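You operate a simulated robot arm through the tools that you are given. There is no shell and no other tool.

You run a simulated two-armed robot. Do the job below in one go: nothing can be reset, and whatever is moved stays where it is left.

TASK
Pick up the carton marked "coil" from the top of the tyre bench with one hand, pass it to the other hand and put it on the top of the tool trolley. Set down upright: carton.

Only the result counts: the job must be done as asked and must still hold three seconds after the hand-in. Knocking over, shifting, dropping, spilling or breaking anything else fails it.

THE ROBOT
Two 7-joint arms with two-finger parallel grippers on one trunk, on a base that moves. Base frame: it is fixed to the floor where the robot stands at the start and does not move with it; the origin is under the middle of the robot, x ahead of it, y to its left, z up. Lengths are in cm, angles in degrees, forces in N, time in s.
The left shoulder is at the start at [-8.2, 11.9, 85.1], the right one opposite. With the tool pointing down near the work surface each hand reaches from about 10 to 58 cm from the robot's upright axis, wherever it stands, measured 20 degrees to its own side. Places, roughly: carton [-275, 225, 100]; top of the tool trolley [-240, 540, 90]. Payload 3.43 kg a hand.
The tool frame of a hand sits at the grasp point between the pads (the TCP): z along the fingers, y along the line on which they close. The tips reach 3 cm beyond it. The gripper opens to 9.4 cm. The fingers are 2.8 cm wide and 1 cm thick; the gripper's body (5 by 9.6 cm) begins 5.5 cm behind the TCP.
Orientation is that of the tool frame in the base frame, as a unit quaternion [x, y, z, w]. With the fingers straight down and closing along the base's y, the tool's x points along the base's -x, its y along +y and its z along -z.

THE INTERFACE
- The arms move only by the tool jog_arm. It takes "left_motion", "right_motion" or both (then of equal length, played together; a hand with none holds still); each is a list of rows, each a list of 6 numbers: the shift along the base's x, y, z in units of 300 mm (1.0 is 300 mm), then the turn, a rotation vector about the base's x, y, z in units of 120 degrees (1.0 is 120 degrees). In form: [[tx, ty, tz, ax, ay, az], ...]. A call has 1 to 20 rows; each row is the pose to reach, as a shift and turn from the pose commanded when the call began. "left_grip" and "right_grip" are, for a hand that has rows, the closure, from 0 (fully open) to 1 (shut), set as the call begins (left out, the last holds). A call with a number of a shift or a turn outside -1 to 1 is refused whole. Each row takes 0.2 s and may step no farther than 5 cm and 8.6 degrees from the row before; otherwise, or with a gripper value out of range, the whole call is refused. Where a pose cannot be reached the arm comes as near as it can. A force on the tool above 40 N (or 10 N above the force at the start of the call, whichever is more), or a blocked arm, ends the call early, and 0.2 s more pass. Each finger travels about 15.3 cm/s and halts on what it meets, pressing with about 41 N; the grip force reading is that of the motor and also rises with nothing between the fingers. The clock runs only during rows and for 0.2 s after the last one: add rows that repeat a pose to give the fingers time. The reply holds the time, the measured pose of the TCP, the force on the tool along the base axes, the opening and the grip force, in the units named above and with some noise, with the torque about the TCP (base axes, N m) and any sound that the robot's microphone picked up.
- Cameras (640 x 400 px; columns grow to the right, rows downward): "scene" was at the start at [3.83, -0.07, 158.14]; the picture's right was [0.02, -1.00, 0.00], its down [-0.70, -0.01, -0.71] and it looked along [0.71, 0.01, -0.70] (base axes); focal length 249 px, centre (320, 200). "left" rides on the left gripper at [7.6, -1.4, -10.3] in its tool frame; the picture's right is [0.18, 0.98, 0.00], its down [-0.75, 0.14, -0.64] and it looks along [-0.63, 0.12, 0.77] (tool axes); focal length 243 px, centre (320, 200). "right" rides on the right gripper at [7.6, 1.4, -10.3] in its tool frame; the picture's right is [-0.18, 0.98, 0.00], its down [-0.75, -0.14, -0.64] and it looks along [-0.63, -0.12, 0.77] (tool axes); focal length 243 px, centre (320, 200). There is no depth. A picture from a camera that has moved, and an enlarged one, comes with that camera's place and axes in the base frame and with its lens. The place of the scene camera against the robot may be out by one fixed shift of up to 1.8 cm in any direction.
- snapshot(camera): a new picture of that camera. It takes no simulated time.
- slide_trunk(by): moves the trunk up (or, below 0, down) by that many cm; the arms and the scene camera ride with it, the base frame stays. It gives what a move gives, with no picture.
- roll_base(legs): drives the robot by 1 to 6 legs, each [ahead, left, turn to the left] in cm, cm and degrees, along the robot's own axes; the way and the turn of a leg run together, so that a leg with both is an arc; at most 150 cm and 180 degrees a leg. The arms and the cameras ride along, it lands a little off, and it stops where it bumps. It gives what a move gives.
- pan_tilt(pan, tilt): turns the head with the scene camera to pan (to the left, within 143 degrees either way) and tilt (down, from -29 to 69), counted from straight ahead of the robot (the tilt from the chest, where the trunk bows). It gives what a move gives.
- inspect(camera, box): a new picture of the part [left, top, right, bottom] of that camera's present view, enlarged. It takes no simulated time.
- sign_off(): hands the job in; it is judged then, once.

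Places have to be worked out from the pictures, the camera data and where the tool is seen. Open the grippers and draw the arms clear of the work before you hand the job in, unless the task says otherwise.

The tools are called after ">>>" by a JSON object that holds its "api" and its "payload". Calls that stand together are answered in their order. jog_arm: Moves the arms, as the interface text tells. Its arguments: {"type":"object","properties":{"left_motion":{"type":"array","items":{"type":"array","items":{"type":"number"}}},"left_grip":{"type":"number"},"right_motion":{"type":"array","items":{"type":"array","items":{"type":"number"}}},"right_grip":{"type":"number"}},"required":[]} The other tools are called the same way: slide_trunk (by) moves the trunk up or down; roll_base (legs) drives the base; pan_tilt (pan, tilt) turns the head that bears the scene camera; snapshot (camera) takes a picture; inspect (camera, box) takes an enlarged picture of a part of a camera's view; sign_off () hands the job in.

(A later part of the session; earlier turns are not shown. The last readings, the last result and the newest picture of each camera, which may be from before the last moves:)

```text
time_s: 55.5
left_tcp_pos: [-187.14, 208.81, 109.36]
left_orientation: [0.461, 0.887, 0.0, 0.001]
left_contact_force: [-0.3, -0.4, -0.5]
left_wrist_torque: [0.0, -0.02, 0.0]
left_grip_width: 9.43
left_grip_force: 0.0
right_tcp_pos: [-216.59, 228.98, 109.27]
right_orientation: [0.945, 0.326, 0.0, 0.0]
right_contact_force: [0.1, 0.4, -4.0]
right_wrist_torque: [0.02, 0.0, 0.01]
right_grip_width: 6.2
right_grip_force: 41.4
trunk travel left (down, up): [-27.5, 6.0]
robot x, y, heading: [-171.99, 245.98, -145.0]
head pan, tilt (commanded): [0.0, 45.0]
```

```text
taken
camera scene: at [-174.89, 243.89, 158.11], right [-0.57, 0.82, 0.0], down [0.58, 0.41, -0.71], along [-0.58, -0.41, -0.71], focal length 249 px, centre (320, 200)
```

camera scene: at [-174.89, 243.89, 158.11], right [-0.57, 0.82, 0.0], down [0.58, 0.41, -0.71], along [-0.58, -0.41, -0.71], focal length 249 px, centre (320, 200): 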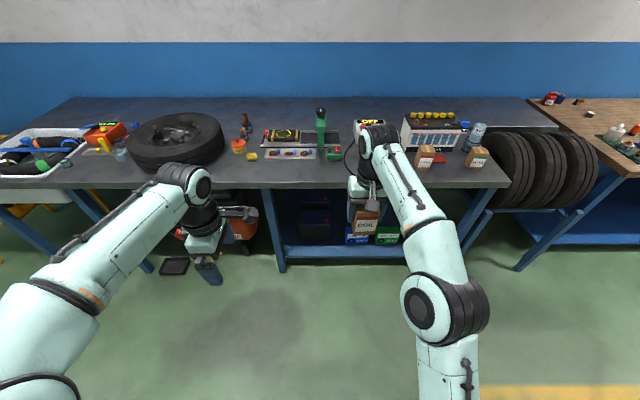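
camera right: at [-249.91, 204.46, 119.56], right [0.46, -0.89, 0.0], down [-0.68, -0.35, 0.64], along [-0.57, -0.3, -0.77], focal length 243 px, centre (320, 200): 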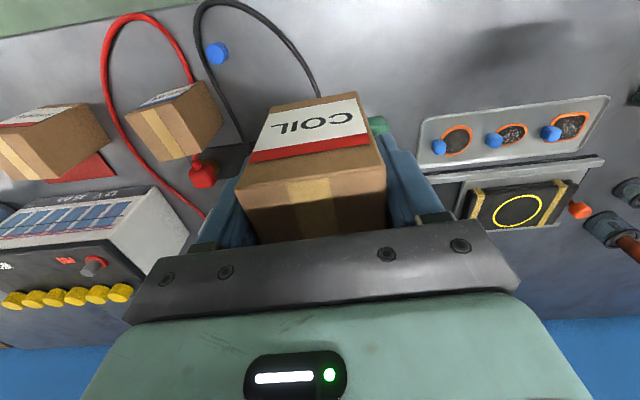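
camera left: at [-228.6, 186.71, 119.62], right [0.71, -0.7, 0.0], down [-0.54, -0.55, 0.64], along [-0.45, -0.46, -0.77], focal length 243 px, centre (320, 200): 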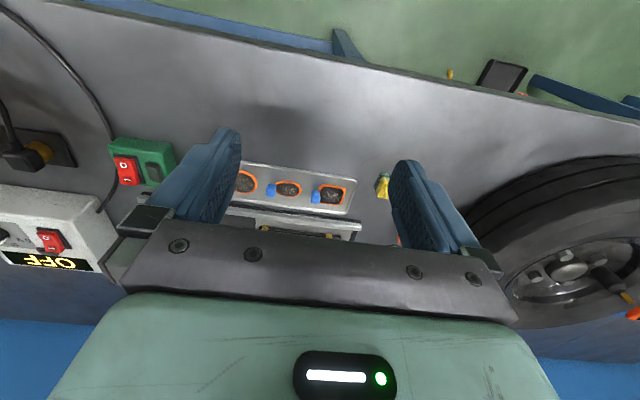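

The yaw is done as commanded. Now I roll the left hand about the robot's forward axis by 75° so its fingers point to the right, 15° below level.

>>> {"api": "jog_arm", "payload": {"left_motion": [[0, 0, 0, 0.057, 0.0397, 0], [0, 0, 0, 0.1139, 0.0795, 0], [0, 0, 0, 0.1709, 0.1192, 0], [0, 0, 0, 0.2278, 0.1589, 0], [0, 0, 0, 0.2848, 0.1987, 0], [0, 0, 0, 0.3417, 0.2384, 0], [0, 0, 0, 0.3987, 0.2781, 0], [0, 0, 0, 0.4556, 0.3179, 0], [0, 0, 0, 0.5126, 0.3576, 0], [0, 0, 0, 0.5126, 0.3576, 0]]}}

>>> {"api": "snapshot", "payload": {"camera": "scene"}}

>>> {"api": "snapshot", "payload": {"camera": "left"}}

```text
time_s: 57.8
left_tcp_pos: [-187.06, 208.85, 109.28]
left_orientation: [0.366, 0.703, 0.282, -0.54]
left_contact_force: [-0.4, 0.2, -0.4]
left_wrist_torque: [0.02, -0.02, -0.02]
left_grip_width: 9.41
left_grip_force: 0.0
right_tcp_pos: [-216.61, 228.98, 109.2]
right_orientation: [0.946, 0.325, 0.0, 0.0]
right_contact_force: [0.1, 0.2, -3.4]
right_wrist_torque: [-0.01, -0.01, -0.03]
right_grip_width: 6.21
right_grip_force: 40.9
trunk travel left (down, up): [-27.5, 6.0]
robot x, y, heading: [-171.63, 246.24, -145.1]
head pan, tilt (commanded): [0.0, 45.0]
```

```text
taken
camera scene: at [-174.87, 243.92, 158.11], right [-0.57, 0.82, 0.0], down [0.58, 0.41, -0.71], along [-0.58, -0.41, -0.71], focal length 249 px, centre (320, 200)
```

scene: 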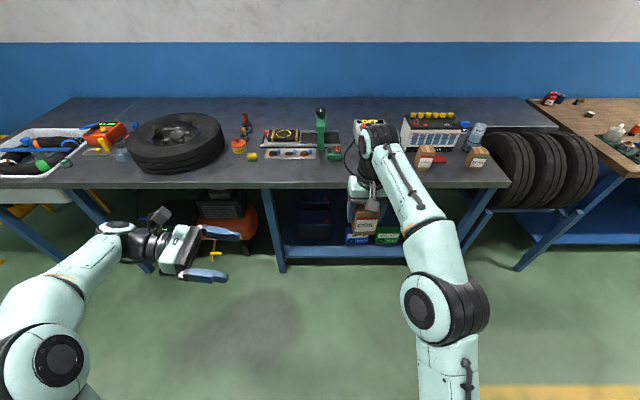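

```text
taken
camera left: at [-183.81, 201.46, 119.32], right [0.78, 0.6, 0.18], down [0.58, -0.59, -0.56], along [-0.23, 0.54, -0.81], focal length 243 px, centre (320, 200)
```

left: 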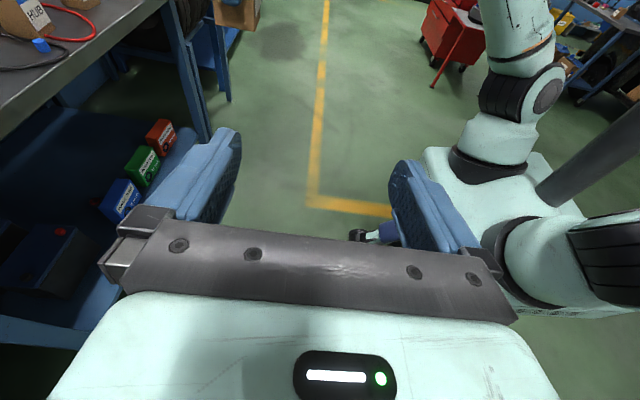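

The left hand now points rightwards with the camera on top, as planned. I bring the carton in the right hand closer to the robot's middle.

>>> {"api": "jog_arm", "payload": {"right_motion": [[0.0676, 0.0033, 0.0113, 0, 0, 0], [0.1352, 0.0065, 0.0227, 0, 0, 0], [0.2028, 0.0098, 0.034, 0, 0, 0], [0.2704, 0.013, 0.0453, 0, 0, 0], [0.338, 0.0163, 0.0567, 0, 0, 0], [0.338, 0.0163, 0.0567, 0, 0, 0]]}}

>>> {"api": "pan_tilt", "payload": {"pan": 5, "tilt": 55}}

>>> {"api": "snapshot", "payload": {"camera": "scene"}}

>>> {"api": "snapshot", "payload": {"camera": "left"}}

```text
time_s: 59.1
left_tcp_pos: [-187.05, 208.84, 109.27]
left_orientation: [0.366, 0.704, 0.282, -0.539]
left_contact_force: [-0.9, 0.8, 0.9]
left_wrist_torque: [-0.04, 0.01, 0.01]
left_grip_width: 9.38
left_grip_force: 0.0
right_tcp_pos: [-206.5, 229.46, 111.05]
right_orientation: [0.946, 0.325, 0.0, 0.0]
right_contact_force: [-0.3, 0.1, -3.7]
right_wrist_torque: [0.02, 0.0, 0.01]
right_grip_width: 6.22
right_grip_force: 41.2
trunk travel left (down, up): [-27.5, 6.0]
robot x, y, heading: [-171.79, 246.38, -145.0]
head pan, tilt (commanded): [0.0, 45.0]
```

```text
time_s: 59.9
left_tcp_pos: [-187.12, 208.8, 109.4]
left_orientation: [0.366, 0.704, 0.281, -0.539]
left_contact_force: [0.8, 0.0, 0.2]
left_wrist_torque: [0.01, 0.02, -0.02]
left_grip_width: 9.4
left_grip_force: 0.0
right_tcp_pos: [-206.44, 229.62, 111.1]
right_orientation: [0.945, 0.326, 0.0, 0.0]
right_contact_force: [0.3, -0.1, -3.5]
right_wrist_torque: [0.02, 0.0, 0.01]
right_grip_width: 6.2
right_grip_force: 41.0
trunk travel left (down, up): [-27.5, 6.0]
robot x, y, heading: [-171.74, 246.34, -144.8]
head pan, tilt (commanded): [5.0, 55.0]
```

```text
taken
camera scene: at [-173.73, 243.92, 156.77], right [-0.64, 0.77, 0.0], down [0.63, 0.53, -0.57], along [-0.44, -0.37, -0.82], focal length 249 px, centre (320, 200)
```

scene: 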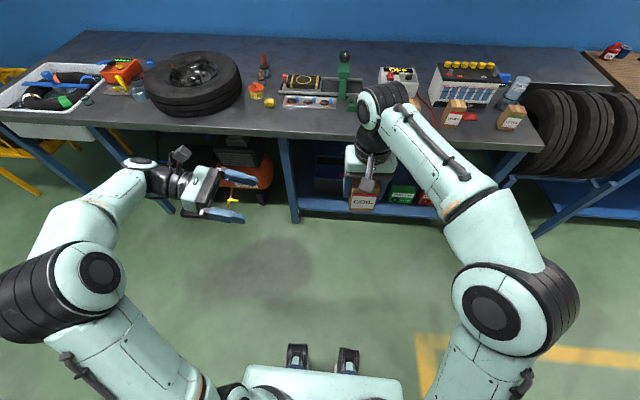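

```text
taken
camera left: at [-183.81, 201.45, 119.32], right [0.78, 0.6, 0.18], down [0.58, -0.59, -0.56], along [-0.23, 0.54, -0.81], focal length 243 px, centre (320, 200)
```

left: 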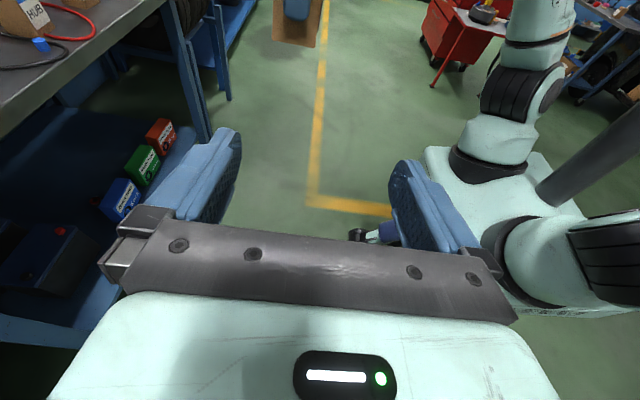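

The carton is at the right TCP [-206.5, 229.55], bottom about z=104.6. I move the left hand to a pre-grasp point 13 cm short of it and yaw it 3° to match the carton's faces.

>>> {"api": "jog_arm", "payload": {"left_motion": [[-0.0758, 0.0699, -0.0013, 0, 0, 0.0053], [-0.1516, 0.1399, -0.0027, 0, 0, 0.0107], [-0.2274, 0.2098, -0.004, 0, 0, 0.016], [-0.3032, 0.2797, -0.0053, 0, 0, 0.0214], [-0.379, 0.3497, -0.0067, 0, 0, 0.0267], [-0.379, 0.3497, -0.0067, 0, 0, 0.0267]]}}

>>> {"api": "snapshot", "payload": {"camera": "left"}}

>>> {"api": "snapshot", "payload": {"camera": "scene"}}

>>> {"api": "snapshot", "payload": {"camera": "right"}}

```text
time_s: 61.3
left_tcp_pos: [-198.47, 219.49, 108.97]
left_orientation: [0.346, 0.714, 0.267, -0.547]
left_contact_force: [-0.1, -0.3, 0.7]
left_wrist_torque: [0.01, 0.0, -0.01]
left_grip_width: 9.37
left_grip_force: 0.1
right_tcp_pos: [-206.48, 229.5, 111.09]
right_orientation: [0.946, 0.325, 0.0, 0.001]
right_contact_force: [-0.7, 0.0, -4.1]
right_wrist_torque: [0.0, 0.0, 0.02]
right_grip_width: 6.19
right_grip_force: 41.5
trunk travel left (down, up): [-27.5, 6.0]
robot x, y, heading: [-171.69, 246.15, -145.1]
head pan, tilt (commanded): [5.0, 55.0]
```

```text
taken
camera left: at [-194.85, 212.26, 118.95], right [0.74, 0.64, 0.18], down [0.62, -0.55, -0.56], along [-0.26, 0.53, -0.81], focal length 243 px, centre (320, 200)
```

left: 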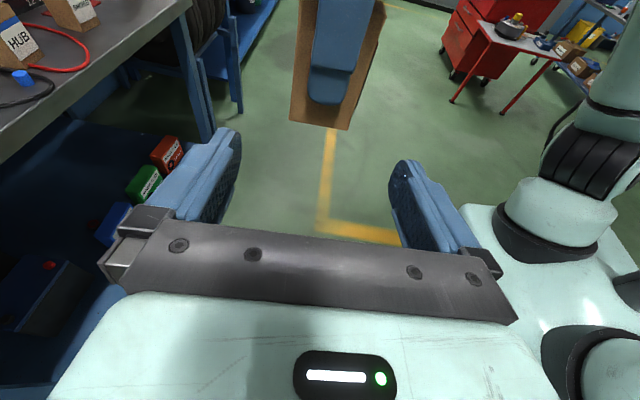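

```text
taken
camera scene: at [-173.7, 243.9, 156.77], right [-0.64, 0.77, 0.0], down [0.63, 0.53, -0.57], along [-0.44, -0.37, -0.82], focal length 249 px, centre (320, 200)
```

scene: 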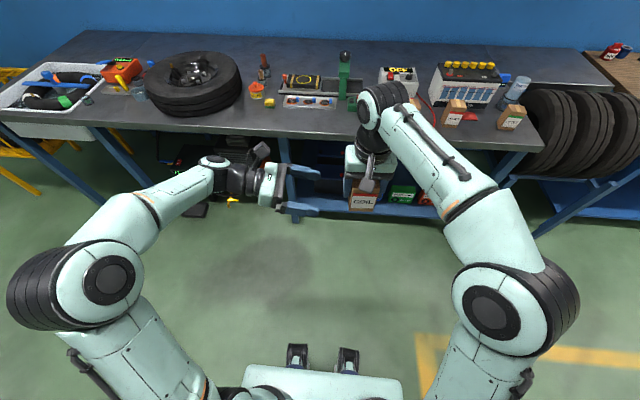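

```text
taken
camera right: at [-199.57, 232.99, 121.34], right [0.46, -0.89, 0.0], down [-0.68, -0.35, 0.64], along [-0.57, -0.3, -0.77], focal length 243 px, centre (320, 200)
```

right: 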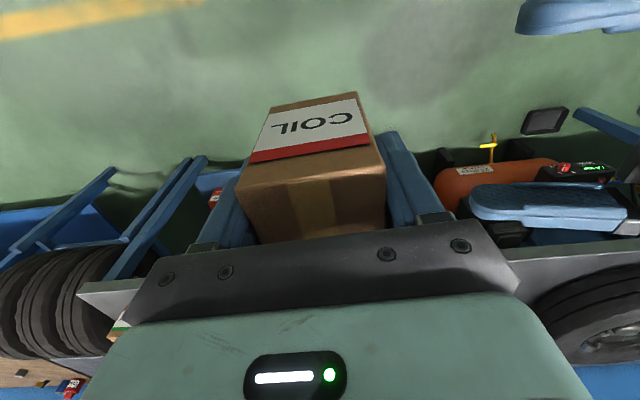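

The hands line up well. I enlarge the left camera's view of the carton's flank to correct height and sideways offset before closing in.

>>> {"api": "inspect", "payload": {"camera": "left", "box": [240, 0, 440, 140]}}

>>> {"api": "inspect", "payload": {"camera": "scene", "box": [240, 120, 420, 240]}}

```text
2.86 times, centred on (340, 70) of left
camera zoom: at [-194.85, 212.26, 118.95], right [0.74, 0.64, 0.18], down [0.62, -0.55, -0.56], along [-0.26, 0.53, -0.81], focal length 693 px, centre (263, 571)
```

zoom: 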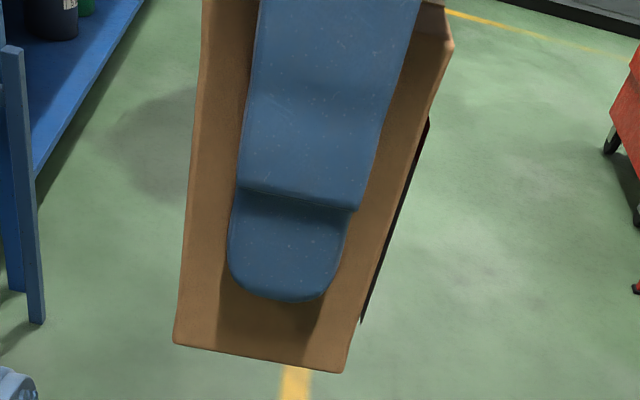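

```text
3.33 times, centred on (330, 180) of scene
camera zoom: at [-173.7, 243.9, 156.77], right [-0.64, 0.77, 0.0], down [0.63, 0.53, -0.57], along [-0.44, -0.37, -0.82], focal length 829 px, centre (287, 267)
```

zoom: 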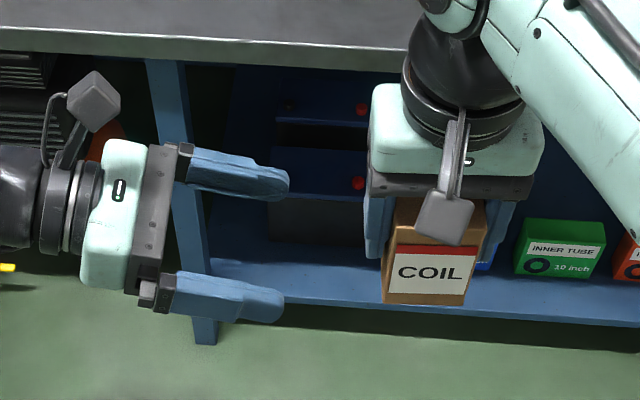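

The carton bottom is near z=105.3 and it sits 0.15 cm off the left hand's centre line; the fingers will pass on the label side and the back side, free of the right fingers. I raise the left hand 0.8 cm and slide in, stopping 1 cm short of the centre so the palm stays off the right finger.

>>> {"api": "jog_arm", "payload": {"left_motion": [[0.004, 0.003, 0.0267, 0, 0, 0], [-0.045, 0.066, 0.0267, 0, 0, 0], [-0.094, 0.128, 0.0267, 0, 0, 0], [-0.143, 0.191, 0.0267, 0, 0, 0], [-0.191, 0.253, 0.0267, 0, 0, 0], [-0.22, 0.29, 0.0267, 0, 0, 0], [-0.24, 0.3157, 0.0267, 0, 0, 0], [-0.24, 0.3157, 0.0267, 0, 0, 0]]}}

>>> {"api": "snapshot", "payload": {"camera": "left"}}

>>> {"api": "inspect", "payload": {"camera": "scene", "box": [240, 110, 440, 240]}}

>>> {"api": "snapshot", "payload": {"camera": "right"}}

```text
time_s: 63.1
left_tcp_pos: [-205.69, 228.98, 110.05]
left_orientation: [0.346, 0.714, 0.267, -0.547]
left_contact_force: [0.1, -0.1, 0.4]
left_wrist_torque: [-0.03, -0.02, -0.02]
left_grip_width: 9.41
left_grip_force: 0.0
right_tcp_pos: [-206.4, 229.59, 111.0]
right_orientation: [0.945, 0.326, 0.0, 0.0]
right_contact_force: [0.1, -0.4, -3.2]
right_wrist_torque: [-0.04, 0.0, -0.02]
right_grip_width: 6.25
right_grip_force: 40.9
trunk travel left (down, up): [-27.5, 6.0]
robot x, y, heading: [-172.11, 246.4, -145.2]
head pan, tilt (commanded): [5.0, 55.0]
```

```text
taken
camera left: at [-201.94, 221.73, 120.05], right [0.74, 0.64, 0.18], down [0.62, -0.55, -0.56], along [-0.26, 0.53, -0.81], focal length 243 px, centre (320, 200)
```

left: 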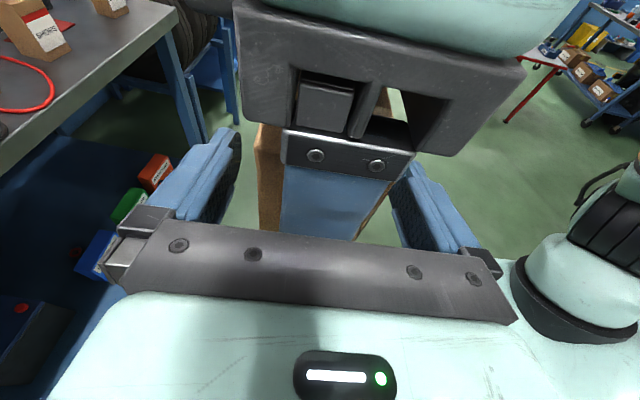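

```text
3.08 times, centred on (340, 175) of scene
camera zoom: at [-173.72, 243.91, 156.77], right [-0.64, 0.77, 0.0], down [0.63, 0.53, -0.57], along [-0.44, -0.37, -0.82], focal length 765 px, centre (258, 277)
```

zoom: 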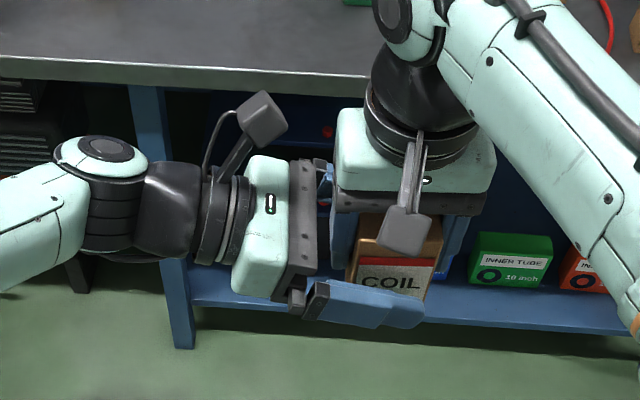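

```text
taken
camera right: at [-199.59, 233.0, 121.34], right [0.46, -0.89, 0.0], down [-0.68, -0.35, 0.64], along [-0.57, -0.3, -0.77], focal length 243 px, centre (320, 200)
```

right: 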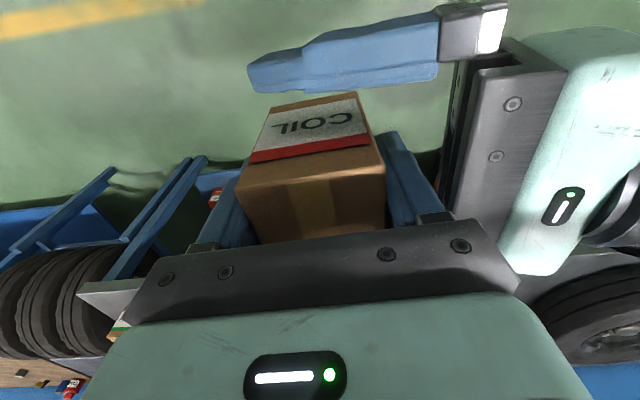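

The left fingers straddle the carton front and back with no contact reading. I close the left gripper while the right keeps hold.

>>> {"api": "jog_arm", "payload": {"left_motion": [[0, 0, 0, 0, 0, 0], [0, 0, 0, 0, 0, 0], [0, 0, 0, 0, 0, 0], [0, 0, 0, 0, 0, 0]], "left_grip": 1}}

>>> {"api": "snapshot", "payload": {"camera": "right"}}

>>> {"api": "snapshot", "payload": {"camera": "left"}}

```text
time_s: 64.1
left_tcp_pos: [-205.61, 228.71, 110.04]
left_orientation: [0.346, 0.714, 0.267, -0.548]
left_contact_force: [-19.8, -10.0, 0.0]
left_wrist_torque: [-0.01, -0.21, -0.17]
left_grip_width: 5.93
left_grip_force: 41.2
right_tcp_pos: [-206.36, 229.54, 111.05]
right_orientation: [0.945, 0.327, 0.001, 0.0]
right_contact_force: [18.6, 9.0, -2.7]
right_wrist_torque: [0.09, 0.0, 0.36]
right_grip_width: 6.23
right_grip_force: 41.0
trunk travel left (down, up): [-27.5, 6.0]
robot x, y, heading: [-171.7, 246.4, -144.9]
head pan, tilt (commanded): [5.0, 55.0]
```

```text
taken
camera right: at [-199.52, 233.0, 121.36], right [0.46, -0.89, 0.0], down [-0.68, -0.36, 0.64], along [-0.57, -0.3, -0.77], focal length 243 px, centre (320, 200)
```

right: 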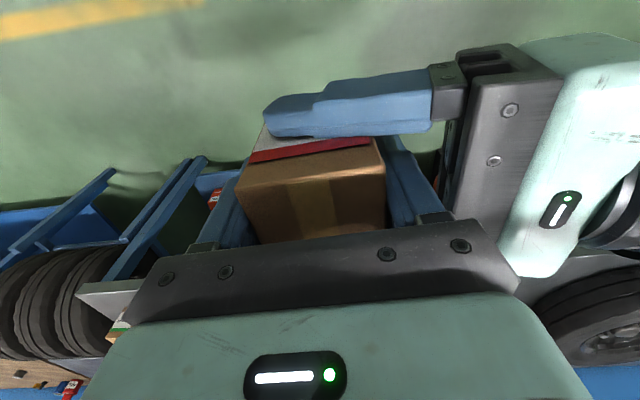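

```text
taken
camera left: at [-201.96, 221.62, 120.03], right [0.74, 0.65, 0.18], down [0.62, -0.55, -0.56], along [-0.26, 0.53, -0.81], focal length 243 px, centre (320, 200)
```

left: 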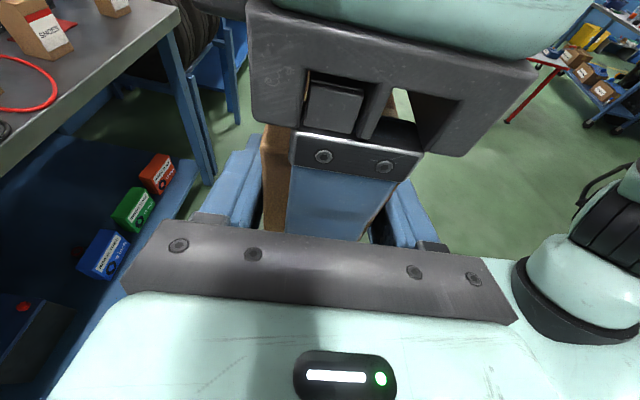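

The left gripper stopped at 5.93 cm with 41 N; the two hands push sideways against each other with about 22 N. I shift the left hand slightly along that force to relieve it before the right lets go.

>>> {"api": "jog_arm", "payload": {"left_motion": [[-0.003, -0.0023, 0, 0, 0, 0], [-0.006, -0.0047, 0, 0, 0, 0], [-0.006, -0.0047, 0, 0, 0, 0]]}}

```text
time_s: 64.9
left_tcp_pos: [-205.76, 228.74, 110.08]
left_orientation: [0.347, 0.714, 0.267, -0.547]
left_contact_force: [-11.2, -3.8, 1.4]
left_wrist_torque: [-0.29, 0.42, 0.29]
left_grip_width: 5.9
left_grip_force: 40.6
right_tcp_pos: [-206.31, 229.44, 111.07]
right_orientation: [0.946, 0.325, 0.0, 0.0]
right_contact_force: [11.5, 4.8, -3.9]
right_wrist_torque: [0.3, -0.53, -0.16]
right_grip_width: 6.21
right_grip_force: 40.7
trunk travel left (down, up): [-27.5, 6.0]
robot x, y, heading: [-172.16, 246.42, -145.3]
head pan, tilt (commanded): [5.0, 55.0]
```

The sideways force halved, to about 12 N. I shift a bit more in the same direction.

>>> {"api": "jog_arm", "payload": {"left_motion": [[-0.003, -0.0023, 0, 0, 0, 0], [-0.006, -0.0045, 0, 0, 0, 0], [-0.006, -0.0045, 0, 0, 0, 0]]}}

```text
time_s: 65.7
left_tcp_pos: [-206.14, 228.81, 109.9]
left_orientation: [0.348, 0.713, 0.269, -0.547]
left_contact_force: [9.2, 6.5, 5.1]
left_wrist_torque: [-0.61, 0.6, 0.35]
left_grip_width: 5.92
left_grip_force: 40.8
right_tcp_pos: [-206.54, 229.44, 111.02]
right_orientation: [0.946, 0.325, -0.001, 0.0]
right_contact_force: [-9.2, -7.2, -9.4]
right_wrist_torque: [0.52, -0.49, -0.52]
right_grip_width: 6.21
right_grip_force: 41.1
trunk travel left (down, up): [-27.5, 6.0]
robot x, y, heading: [-171.53, 246.34, -144.8]
head pan, tilt (commanded): [5.0, 55.0]
```

It overshot a little to the other side, so I go back half of that step.

>>> {"api": "jog_arm", "payload": {"left_motion": [[0.003, 0.0022, 0, 0, 0, 0], [0.003, 0.0022, 0, 0, 0, 0], [0.003, 0.0022, 0, 0, 0, 0]]}}

```text
time_s: 66.5
left_tcp_pos: [-205.83, 228.75, 110.07]
left_orientation: [0.347, 0.713, 0.269, -0.547]
left_contact_force: [15.5, 9.7, 4.4]
left_wrist_torque: [-0.21, -0.09, -0.25]
left_grip_width: 5.92
left_grip_force: 41.0
right_tcp_pos: [-206.38, 229.64, 111.25]
right_orientation: [0.945, 0.326, -0.001, 0.0]
right_contact_force: [-15.4, -10.4, -9.2]
right_wrist_torque: [0.16, 0.29, 0.07]
right_grip_width: 6.23
right_grip_force: 40.7
trunk travel left (down, up): [-27.5, 6.0]
robot x, y, heading: [-171.73, 245.78, -145.1]
head pan, tilt (commanded): [5.0, 55.0]
```

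The reading is not settling steadily, so I hold both hands still for a second and read again.

>>> {"api": "jog_arm", "payload": {"left_motion": [[0, 0, 0, 0, 0, 0], [0, 0, 0, 0, 0, 0], [0, 0, 0, 0, 0, 0], [0, 0, 0, 0, 0, 0], [0, 0, 0, 0, 0, 0]], "right_motion": [[0, 0, 0, 0, 0, 0], [0, 0, 0, 0, 0, 0], [0, 0, 0, 0, 0, 0], [0, 0, 0, 0, 0, 0], [0, 0, 0, 0, 0, 0]]}}

>>> {"api": "snapshot", "payload": {"camera": "right"}}

```text
time_s: 67.7
left_tcp_pos: [-205.84, 228.74, 109.91]
left_orientation: [0.348, 0.713, 0.268, -0.546]
left_contact_force: [20.1, 14.6, 3.5]
left_wrist_torque: [-0.48, 0.31, 0.04]
left_grip_width: 5.95
left_grip_force: 41.3
right_tcp_pos: [-206.52, 229.49, 111.14]
right_orientation: [0.945, 0.326, -0.001, 0.001]
right_contact_force: [-20.7, -13.5, -7.4]
right_wrist_torque: [0.37, -0.04, -0.29]
right_grip_width: 6.22
right_grip_force: 40.5
trunk travel left (down, up): [-27.5, 6.0]
robot x, y, heading: [-171.63, 246.09, -145.3]
head pan, tilt (commanded): [5.0, 55.0]
```

```text
taken
camera right: at [-199.64, 232.99, 121.32], right [0.46, -0.89, 0.0], down [-0.68, -0.35, 0.64], along [-0.57, -0.3, -0.76], focal length 243 px, centre (320, 200)
```

right: 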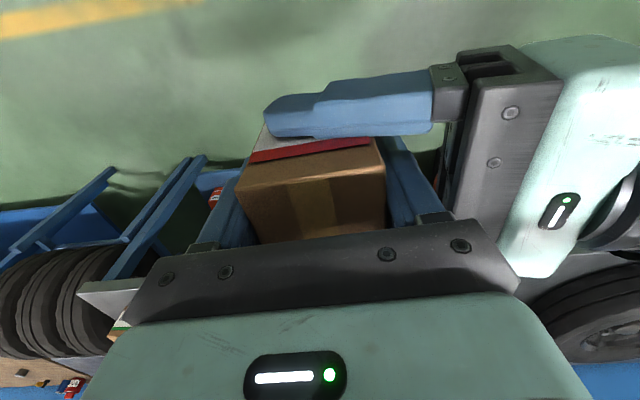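

The arms slowly pull toward their commanded spots, so the balance is about 0.16 cm back. I shift the left that much and hold.

>>> {"api": "jog_arm", "payload": {"left_motion": [[0.0042, 0.0033, 0, 0, 0, 0], [0.0042, 0.0033, 0, 0, 0, 0], [0.0042, 0.0033, 0, 0, 0, 0], [0.0042, 0.0033, 0, 0, 0, 0], [0.0042, 0.0033, 0, 0, 0, 0]]}}

```text
time_s: 68.9
left_tcp_pos: [-205.84, 228.75, 110.02]
left_orientation: [0.346, 0.714, 0.267, -0.547]
left_contact_force: [11.6, 6.7, 4.7]
left_wrist_torque: [0.53, -0.16, -0.41]
left_grip_width: 5.91
left_grip_force: 41.3
right_tcp_pos: [-206.35, 229.51, 111.08]
right_orientation: [0.946, 0.325, 0.001, 0.0]
right_contact_force: [-11.0, -6.5, -8.0]
right_wrist_torque: [-0.56, 0.32, 0.26]
right_grip_width: 6.22
right_grip_force: 40.7
trunk travel left (down, up): [-27.5, 6.0]
robot x, y, heading: [-172.25, 246.25, -145.0]
head pan, tilt (commanded): [5.0, 55.0]
```

The sideways load is about 13 N and both grips are firm. I open the right gripper only to about 7.8 cm, so its finger does not reach the left palm.

>>> {"api": "jog_arm", "payload": {"right_motion": [[0, 0, 0, 0, 0, 0], [0, 0, 0, 0, 0, 0], [0, 0, 0, 0, 0, 0]], "right_grip": 0.17}}

>>> {"api": "snapshot", "payload": {"camera": "right"}}

>>> {"api": "snapshot", "payload": {"camera": "left"}}

```text
time_s: 69.7
left_tcp_pos: [-205.8, 228.74, 109.94]
left_orientation: [0.346, 0.714, 0.266, -0.547]
left_contact_force: [-0.5, 0.0, 0.4]
left_wrist_torque: [-0.02, -0.03, 0.04]
left_grip_width: 5.91
left_grip_force: 41.2
right_tcp_pos: [-206.43, 229.55, 111.11]
right_orientation: [0.946, 0.325, 0.0, -0.001]
right_contact_force: [-0.1, -0.6, 0.2]
right_wrist_torque: [0.0, -0.03, -0.01]
right_grip_width: 7.8
right_grip_force: 0.2
trunk travel left (down, up): [-27.5, 6.0]
robot x, y, heading: [-171.83, 246.04, -145.0]
head pan, tilt (commanded): [5.0, 55.0]
```

```text
taken
camera right: at [-199.6, 233.01, 121.35], right [0.46, -0.89, 0.0], down [-0.68, -0.35, 0.64], along [-0.57, -0.3, -0.77], focal length 243 px, centre (320, 200)
```

right: 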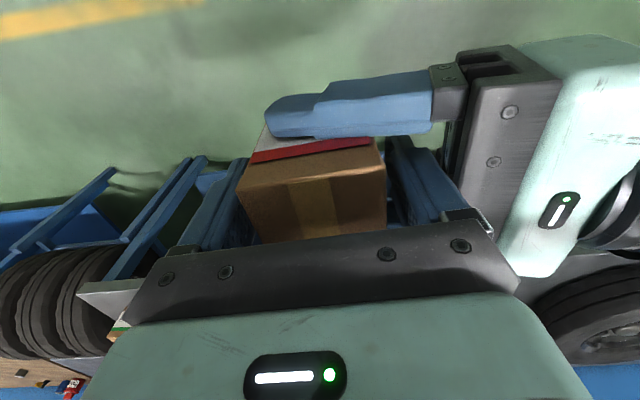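

```text
taken
camera left: at [-202.13, 221.55, 119.99], right [0.74, 0.64, 0.18], down [0.62, -0.55, -0.56], along [-0.26, 0.53, -0.81], focal length 243 px, centre (320, 200)
```

left: 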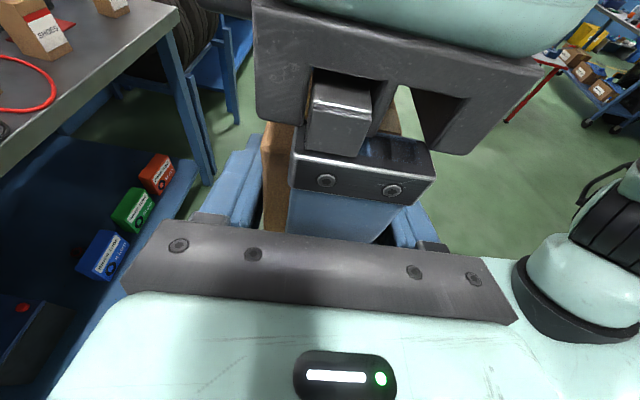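

The right has let go, with its fingers clear on both flanks. I raise the right hand straight up off the carton.

>>> {"api": "jog_arm", "payload": {"right_motion": [[0, 0, 0.04, 0, 0, 0], [0, 0, 0.1, 0, 0, 0], [0, 0, 0.18, 0, 0, 0], [0, 0, 0.27, 0, 0, 0], [0, 0, 0.36, 0, 0, 0], [0, 0, 0.45, 0, 0, 0], [0, 0, 0.45, 0, 0, 0]]}}

>>> {"api": "snapshot", "payload": {"camera": "scene"}}

>>> {"api": "snapshot", "payload": {"camera": "right"}}

>>> {"api": "snapshot", "payload": {"camera": "left"}}

```text
time_s: 71.3
left_tcp_pos: [-205.89, 228.67, 109.97]
left_orientation: [0.346, 0.714, 0.267, -0.547]
left_contact_force: [0.0, -0.3, 0.7]
left_wrist_torque: [-0.02, -0.01, 0.01]
left_grip_width: 5.91
left_grip_force: 41.2
right_tcp_pos: [-205.88, 232.03, 121.55]
right_orientation: [0.945, 0.326, 0.0, 0.0]
right_contact_force: [-0.6, -0.1, -0.8]
right_wrist_torque: [0.03, -0.01, 0.0]
right_grip_width: 7.81
right_grip_force: 0.0
right hand out of reach, approached as far as the arm can: row 5, 6, 7
trunk travel left (down, up): [-27.5, 6.0]
robot x, y, heading: [-171.93, 246.05, -144.8]
head pan, tilt (commanded): [5.0, 55.0]
```

```text
taken
camera scene: at [-173.76, 243.78, 156.77], right [-0.64, 0.77, 0.0], down [0.63, 0.53, -0.57], along [-0.44, -0.37, -0.82], focal length 249 px, centre (320, 200)
```

scene: 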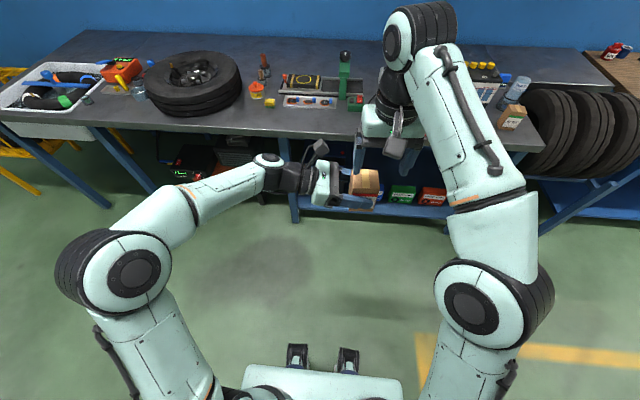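

```text
taken
camera right: at [-199.08, 235.54, 131.78], right [0.46, -0.89, 0.0], down [-0.68, -0.35, 0.64], along [-0.57, -0.3, -0.77], focal length 243 px, centre (320, 200)
```

right: 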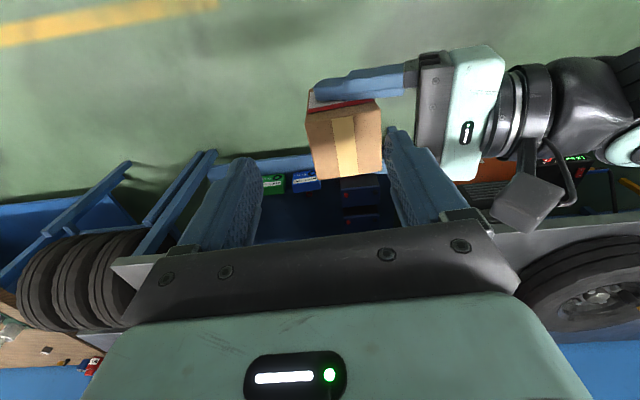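

```text
taken
camera left: at [-202.15, 221.45, 119.97], right [0.74, 0.64, 0.18], down [0.62, -0.55, -0.56], along [-0.26, 0.53, -0.81], focal length 243 px, centre (320, 200)
```

left: 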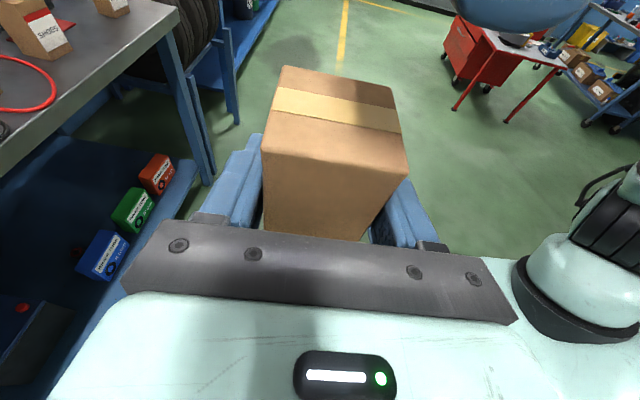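

The carton is now solely in the left hand, upright; the right hand reached its upper limit but is clear above. I draw the right hand sideways away to the right before lowering it.

>>> {"api": "jog_arm", "payload": {"right_motion": [[-0.007, 0.133, -0.067, 0, 0, 0], [-0.013, 0.267, -0.067, 0, 0, 0], [-0.02, 0.4, -0.1, 0, 0, 0], [-0.027, 0.533, -0.167, 0, 0, 0], [-0.033, 0.627, -0.267, 0, 0, 0], [-0.033, 0.627, -0.267, 0, 0, 0]]}}

>>> {"api": "pan_tilt", "payload": {"pan": -90, "tilt": 20}}

>>> {"api": "snapshot", "payload": {"camera": "scene"}}

```text
time_s: 72.7
left_tcp_pos: [-205.83, 228.75, 109.91]
left_orientation: [0.347, 0.714, 0.268, -0.547]
left_contact_force: [0.4, -0.4, 0.2]
left_wrist_torque: [-0.03, -0.01, 0.01]
left_grip_width: 5.92
left_grip_force: 41.1
right_tcp_pos: [-206.82, 250.87, 113.72]
right_orientation: [0.945, 0.326, 0.0, -0.001]
right_contact_force: [-0.5, 0.1, -0.5]
right_wrist_torque: [0.04, -0.01, -0.02]
right_grip_width: 7.79
right_grip_force: 0.0
trunk travel left (down, up): [-27.5, 6.0]
robot x, y, heading: [-171.75, 246.29, -144.9]
head pan, tilt (commanded): [5.0, 55.0]
```

```text
time_s: 74.4
left_tcp_pos: [-205.8, 228.7, 110.04]
left_orientation: [0.346, 0.714, 0.267, -0.547]
left_contact_force: [-0.7, 0.1, -1.3]
left_wrist_torque: [-0.05, 0.0, -0.03]
left_grip_width: 5.92
left_grip_force: 41.2
right_tcp_pos: [-206.82, 250.85, 113.6]
right_orientation: [0.946, 0.325, 0.0, 0.0]
right_contact_force: [0.4, -0.4, 0.2]
right_wrist_torque: [0.01, 0.01, 0.03]
right_grip_width: 7.8
right_grip_force: 0.0
trunk travel left (down, up): [-27.5, 6.0]
robot x, y, heading: [-172.01, 246.52, -144.9]
head pan, tilt (commanded): [-90.0, 20.0]
```

```text
taken
camera scene: at [-173.56, 256.18, 161.98], right [0.82, 0.57, 0.0], down [0.2, -0.28, -0.94], along [-0.54, 0.77, -0.34], focal length 249 px, centre (320, 200)
```

scene: 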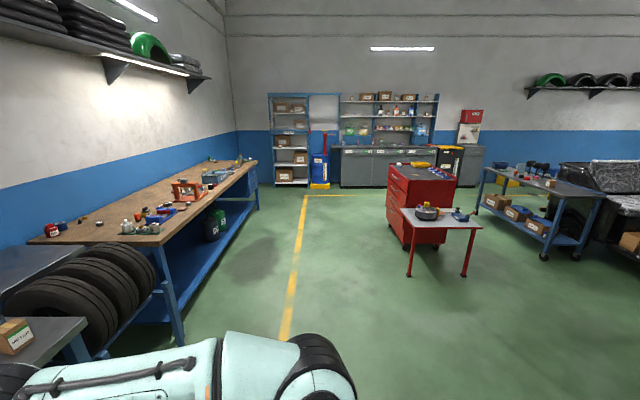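

The red drawer cabinet at the right is the tool trolley, with a lower table in front of it. I enlarge it to see what stands on its top.

>>> {"api": "inspect", "payload": {"camera": "scene", "box": [370, 140, 500, 290]}}

>>> {"api": "inspect", "payload": {"camera": "scene", "box": [375, 150, 475, 200]}}

>>> {"api": "snapshot", "payload": {"camera": "left"}}

```text
2.67 times, centred on (435, 215) of scene
camera zoom: at [-173.56, 256.18, 161.98], right [0.82, 0.57, 0.0], down [0.2, -0.28, -0.94], along [-0.54, 0.77, -0.34], focal length 663 px, centre (13, 160)
```

zoom: 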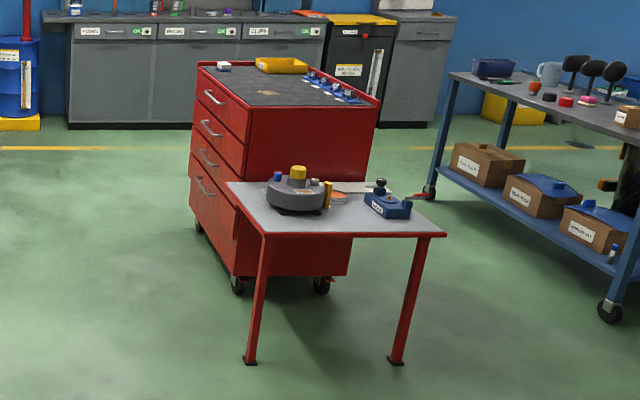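

```text
6.40 times, centred on (425, 175) of scene
camera zoom: at [-173.56, 256.18, 161.98], right [0.82, 0.57, 0.0], down [0.2, -0.28, -0.94], along [-0.54, 0.77, -0.34], focal length 1591 px, centre (-352, 360)
```

zoom: 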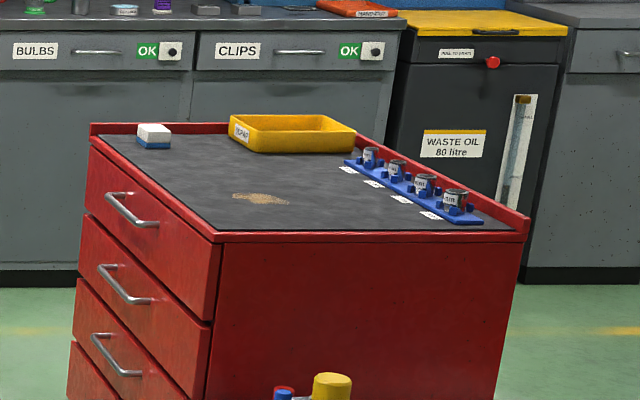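

```text
taken
camera left: at [-202.13, 221.56, 119.99], right [0.74, 0.64, 0.18], down [0.62, -0.55, -0.56], along [-0.26, 0.53, -0.81], focal length 243 px, centre (320, 200)
```

left: 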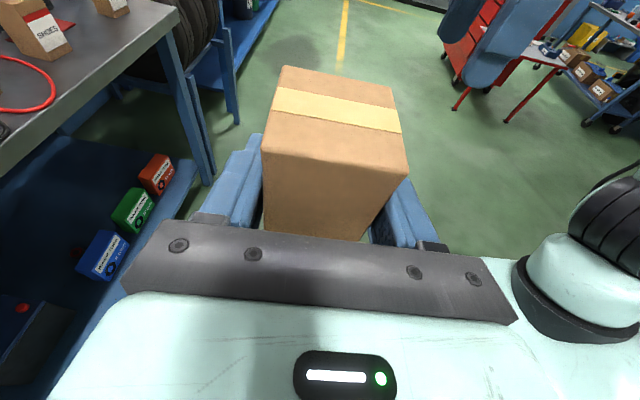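

The trolley top is a dark mat about 55 x 80 cm (roughly n 100–155 cm, u 569–650 cm along the room axes), clear at its near drawer-side corner; a low table stands in front, so I will approach from the drawer side. I turn the robot round by 180° here, where there is room.

>>> {"api": "roll_base", "payload": {"legs": [[0, 0, 90], [0, 0, 89.9]]}}

>>> {"api": "pan_tilt", "payload": {"pan": 70, "tilt": 20}}

>>> {"api": "snapshot", "payload": {"camera": "scene"}}

```text
time_s: 82.5
left_tcp_pos: [-138.39, 264.44, 110.11]
left_orientation: [0.718, -0.337, 0.551, 0.26]
left_contact_force: [0.7, 0.2, 0.5]
left_wrist_torque: [0.02, 0.06, 0.01]
left_grip_width: 5.9
left_grip_force: 41.3
right_tcp_pos: [-136.86, 242.46, 113.73]
right_orientation: [-0.337, 0.942, 0.0, 0.001]
right_contact_force: [0.6, -1.3, 0.4]
right_wrist_torque: [0.02, 0.03, 0.01]
right_grip_width: 7.78
right_grip_force: 0.1
trunk travel left (down, up): [-27.5, 6.0]
robot x, y, heading: [-171.91, 246.33, 36.4]
head pan, tilt (commanded): [-90.0, 20.0]
```

```text
time_s: 84.9
left_tcp_pos: [-138.37, 264.52, 109.96]
left_orientation: [0.718, -0.338, 0.55, 0.261]
left_contact_force: [1.2, -0.5, -0.2]
left_wrist_torque: [0.05, 0.03, 0.01]
left_grip_width: 5.93
left_grip_force: 40.8
right_tcp_pos: [-136.86, 242.52, 113.78]
right_orientation: [-0.337, 0.941, -0.001, 0.0]
right_contact_force: [-0.3, 0.3, 0.7]
right_wrist_torque: [0.02, -0.05, 0.0]
right_grip_width: 7.8
right_grip_force: 0.0
trunk travel left (down, up): [-27.5, 6.0]
robot x, y, heading: [-172.08, 246.21, 36.3]
head pan, tilt (commanded): [70.0, 20.0]
```

```text
taken
camera scene: at [-177.93, 252.38, 161.98], right [0.96, 0.28, 0.0], down [0.1, -0.33, -0.94], along [-0.26, 0.9, -0.34], focal length 249 px, centre (320, 200)
```

scene: 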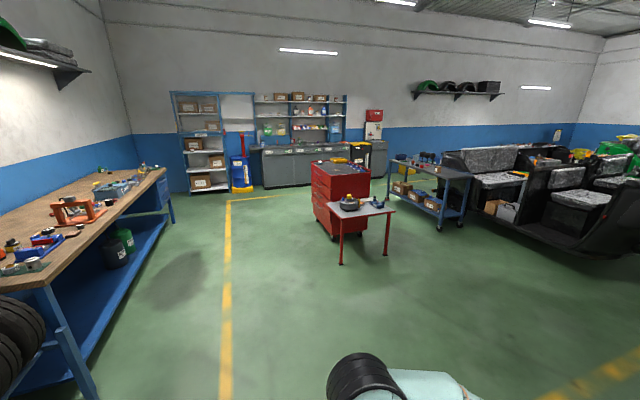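

The way along the room is free. I slide left 140 cm toward the trolley, correcting the heading by 1.3°.

>>> {"api": "roll_base", "payload": {"legs": [[0, 140, -1.3]]}}

>>> {"api": "pan_tilt", "payload": {"pan": 45, "tilt": 25}}

>>> {"api": "snapshot", "payload": {"camera": "scene"}}

```text
time_s: 97.6
left_tcp_pos: [-221.21, 379.27, 109.94]
left_orientation: [0.715, -0.345, 0.547, 0.265]
left_contact_force: [0.4, 0.0, 1.1]
left_wrist_torque: [0.03, 0.0, 0.01]
left_grip_width: 5.91
left_grip_force: 41.6
right_tcp_pos: [-220.24, 357.29, 113.57]
right_orientation: [-0.328, 0.945, 0.0, -0.001]
right_contact_force: [-0.6, 0.0, -0.6]
right_wrist_torque: [0.01, -0.03, 0.01]
right_grip_width: 7.76
right_grip_force: 0.0
trunk travel left (down, up): [-27.5, 6.0]
robot x, y, heading: [-255.38, 361.61, 35.3]
head pan, tilt (commanded): [70.0, 20.0]
```

```text
time_s: 98.5
left_tcp_pos: [-221.29, 379.3, 110.02]
left_orientation: [0.714, -0.344, 0.548, 0.266]
left_contact_force: [0.1, -0.3, 0.1]
left_wrist_torque: [0.03, 0.04, 0.01]
left_grip_width: 5.95
left_grip_force: 40.8
right_tcp_pos: [-220.13, 357.21, 113.7]
right_orientation: [-0.329, 0.945, 0.0, 0.0]
right_contact_force: [0.3, 0.7, 0.0]
right_wrist_torque: [0.01, -0.03, 0.01]
right_grip_width: 7.8
right_grip_force: 0.2
trunk travel left (down, up): [-27.5, 6.0]
robot x, y, heading: [-255.08, 361.58, 35.1]
head pan, tilt (commanded): [45.0, 25.0]
```

```text
taken
camera scene: at [-257.05, 368.01, 161.17], right [0.99, -0.17, 0.0], down [-0.07, -0.42, -0.91], along [0.15, 0.89, -0.42], focal length 249 px, centre (320, 200)
```

scene: 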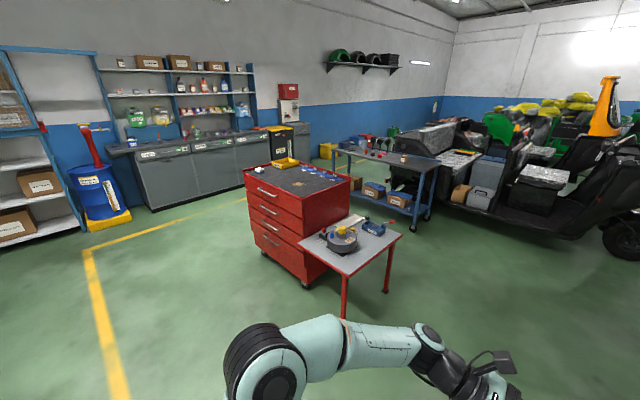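

The robot is now short of the table. I enlarge the trolley top to triangulate its place and height.

>>> {"api": "inspect", "payload": {"camera": "scene", "box": [230, 140, 410, 260]}}

>>> {"api": "inspect", "payload": {"camera": "scene", "box": [235, 145, 365, 210]}}

```text
3.33 times, centred on (320, 200) of scene
camera zoom: at [-257.05, 368.01, 161.17], right [0.99, -0.17, 0.0], down [-0.07, -0.42, -0.91], along [0.15, 0.89, -0.42], focal length 829 px, centre (320, 200)
```

zoom: 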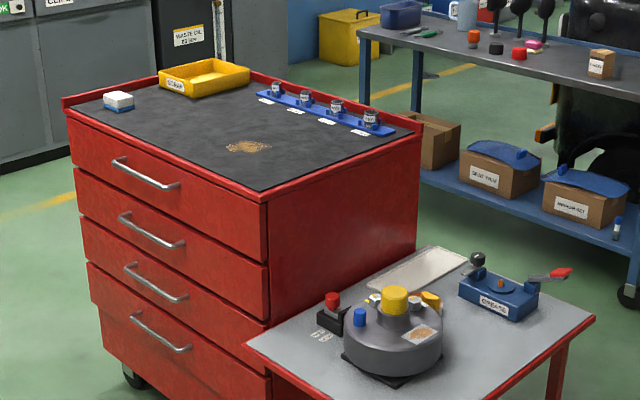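

```text
4.92 times, centred on (300, 178) of scene
camera zoom: at [-257.05, 368.01, 161.17], right [0.99, -0.17, 0.0], down [-0.07, -0.42, -0.91], along [0.15, 0.89, -0.42], focal length 1224 px, centre (418, 311)
```

zoom: 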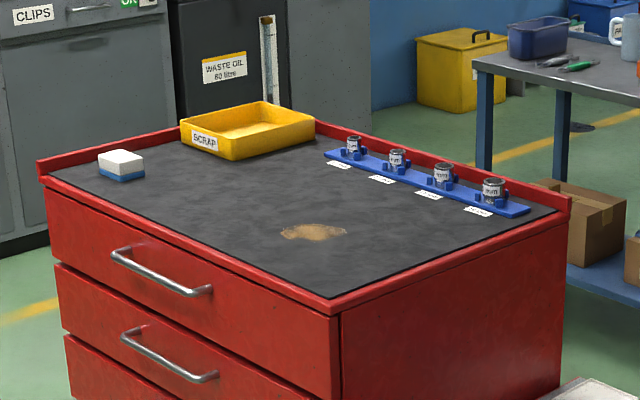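

The trolley top comes out at z≈92, spanning n≈99–149 and u≈564–639, with a free spot at its near corner around n=113, u=575. I slide left another 136 cm to stand beside its drawer side.

>>> {"api": "roll_base", "payload": {"legs": [[0, 136, -0.2]]}}

>>> {"api": "pan_tilt", "payload": {"pan": 0, "tilt": 30}}

>>> {"api": "snapshot", "payload": {"camera": "scene"}}

>>> {"api": "inspect", "payload": {"camera": "scene", "box": [220, 100, 420, 260]}}

```text
time_s: 110.5
left_tcp_pos: [-297.28, 489.93, 110.07]
left_orientation: [0.709, -0.354, 0.545, 0.274]
left_contact_force: [-0.3, -0.2, 0.2]
left_wrist_torque: [0.02, 0.02, 0.0]
left_grip_width: 5.93
left_grip_force: 40.5
right_tcp_pos: [-296.96, 467.92, 113.58]
right_orientation: [-0.314, 0.95, 0.0, 0.0]
right_contact_force: [-0.5, -0.1, -0.9]
right_wrist_torque: [-0.01, 0.0, -0.01]
right_grip_width: 7.8
right_grip_force: 0.0
trunk travel left (down, up): [-27.5, 6.0]
robot x, y, heading: [-331.42, 473.83, 33.4]
head pan, tilt (commanded): [45.0, 25.0]
```

```text
time_s: 111.7
left_tcp_pos: [-297.29, 490.12, 110.01]
left_orientation: [0.71, -0.355, 0.543, 0.273]
left_contact_force: [0.4, -0.9, 0.8]
left_wrist_torque: [0.01, 0.0, 0.04]
left_grip_width: 5.92
left_grip_force: 41.2
right_tcp_pos: [-296.9, 468.12, 113.69]
right_orientation: [-0.314, 0.95, 0.0, 0.0]
right_contact_force: [0.2, -0.2, -0.2]
right_wrist_torque: [-0.01, 0.0, 0.02]
right_grip_width: 7.82
right_grip_force: 0.0
trunk travel left (down, up): [-27.5, 6.0]
robot x, y, heading: [-331.69, 473.59, 33.7]
head pan, tilt (commanded): [0.0, 30.0]
```

```text
taken
camera scene: at [-327.69, 475.79, 160.37], right [0.55, -0.83, 0.0], down [-0.42, -0.28, -0.87], along [0.72, 0.48, -0.5], focal length 249 px, centre (320, 200)
```

scene: 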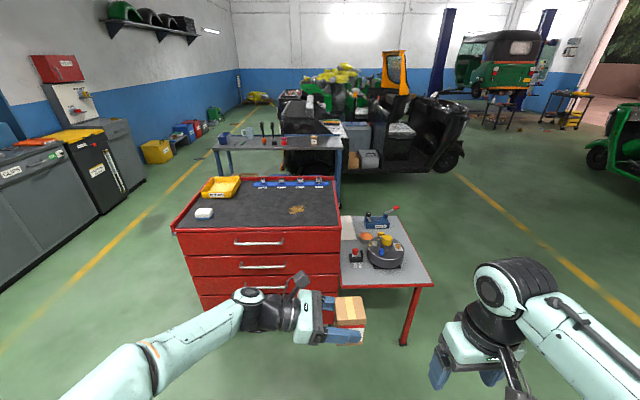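

```text
2.50 times, centred on (320, 180) of scene
camera zoom: at [-327.69, 475.79, 160.37], right [0.55, -0.83, 0.0], down [-0.42, -0.28, -0.87], along [0.72, 0.48, -0.5], focal length 622 px, centre (320, 250)
```

zoom: 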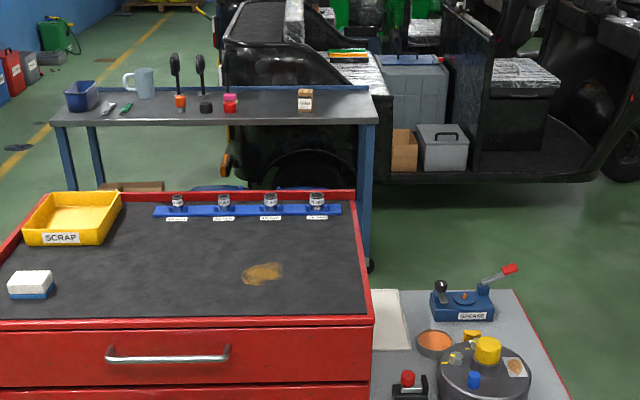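

From here the trolley corner is at about [-243.5, 519.7] and top z≈91.5; the drop spot is about [-237, 536], which is 75 cm ahead of the carton now. I approach 50 cm first, correcting the heading by 1.5°.

>>> {"api": "roll_base", "payload": {"legs": [[50, 4.5, 1.5]]}}

>>> {"api": "pan_tilt", "payload": {"pan": 8, "tilt": 45}}

>>> {"api": "snapshot", "payload": {"camera": "scene"}}

>>> {"api": "snapshot", "payload": {"camera": "left"}}

```text
time_s: 114.6
left_tcp_pos: [-258.71, 523.25, 110.02]
left_orientation: [0.715, -0.344, 0.547, 0.265]
left_contact_force: [-0.7, 0.1, 0.3]
left_wrist_torque: [0.03, 0.04, 0.0]
left_grip_width: 5.91
left_grip_force: 41.4
right_tcp_pos: [-257.68, 501.01, 113.71]
right_orientation: [-0.328, 0.945, 0.0, 0.0]
right_contact_force: [-0.3, 0.4, 0.3]
right_wrist_torque: [-0.02, 0.0, 0.01]
right_grip_width: 7.82
right_grip_force: 0.0
trunk travel left (down, up): [-27.5, 6.0]
robot x, y, heading: [-292.66, 505.31, 35.0]
head pan, tilt (commanded): [0.0, 30.0]
```

```text
time_s: 115.4
left_tcp_pos: [-258.65, 523.18, 110.0]
left_orientation: [0.715, -0.346, 0.546, 0.266]
left_contact_force: [-0.2, -0.2, -0.6]
left_wrist_torque: [0.04, -0.02, 0.03]
left_grip_width: 5.93
left_grip_force: 41.3
right_tcp_pos: [-257.64, 501.07, 113.58]
right_orientation: [-0.329, 0.944, 0.0, 0.0]
right_contact_force: [-0.6, 0.2, -0.4]
right_wrist_torque: [-0.01, 0.0, 0.03]
right_grip_width: 7.79
right_grip_force: 0.0
trunk travel left (down, up): [-27.5, 6.0]
robot x, y, heading: [-292.77, 505.68, 35.1]
head pan, tilt (commanded): [8.0, 45.0]
```

```text
taken
camera scene: at [-290.12, 508.43, 158.12], right [0.68, -0.73, 0.0], down [-0.52, -0.48, -0.71], along [0.52, 0.48, -0.71], focal length 249 px, centre (320, 200)
```

scene: 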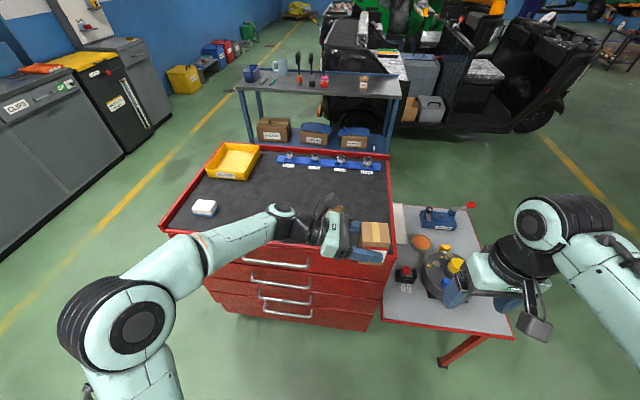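

```text
taken
camera left: at [-262.51, 530.29, 119.98], right [-0.74, -0.65, 0.18], down [-0.62, 0.55, -0.56], along [0.26, -0.53, -0.81], focal length 243 px, centre (320, 200)
```

left: 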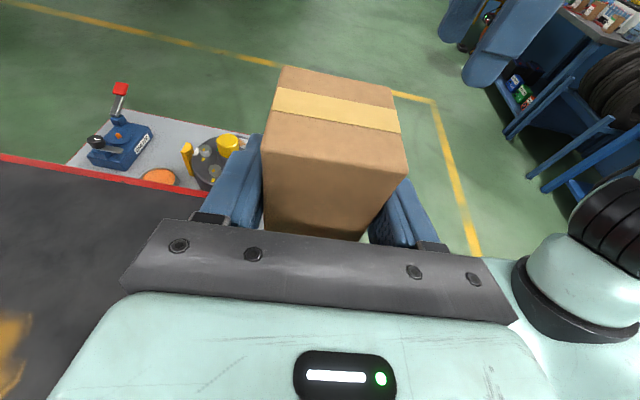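

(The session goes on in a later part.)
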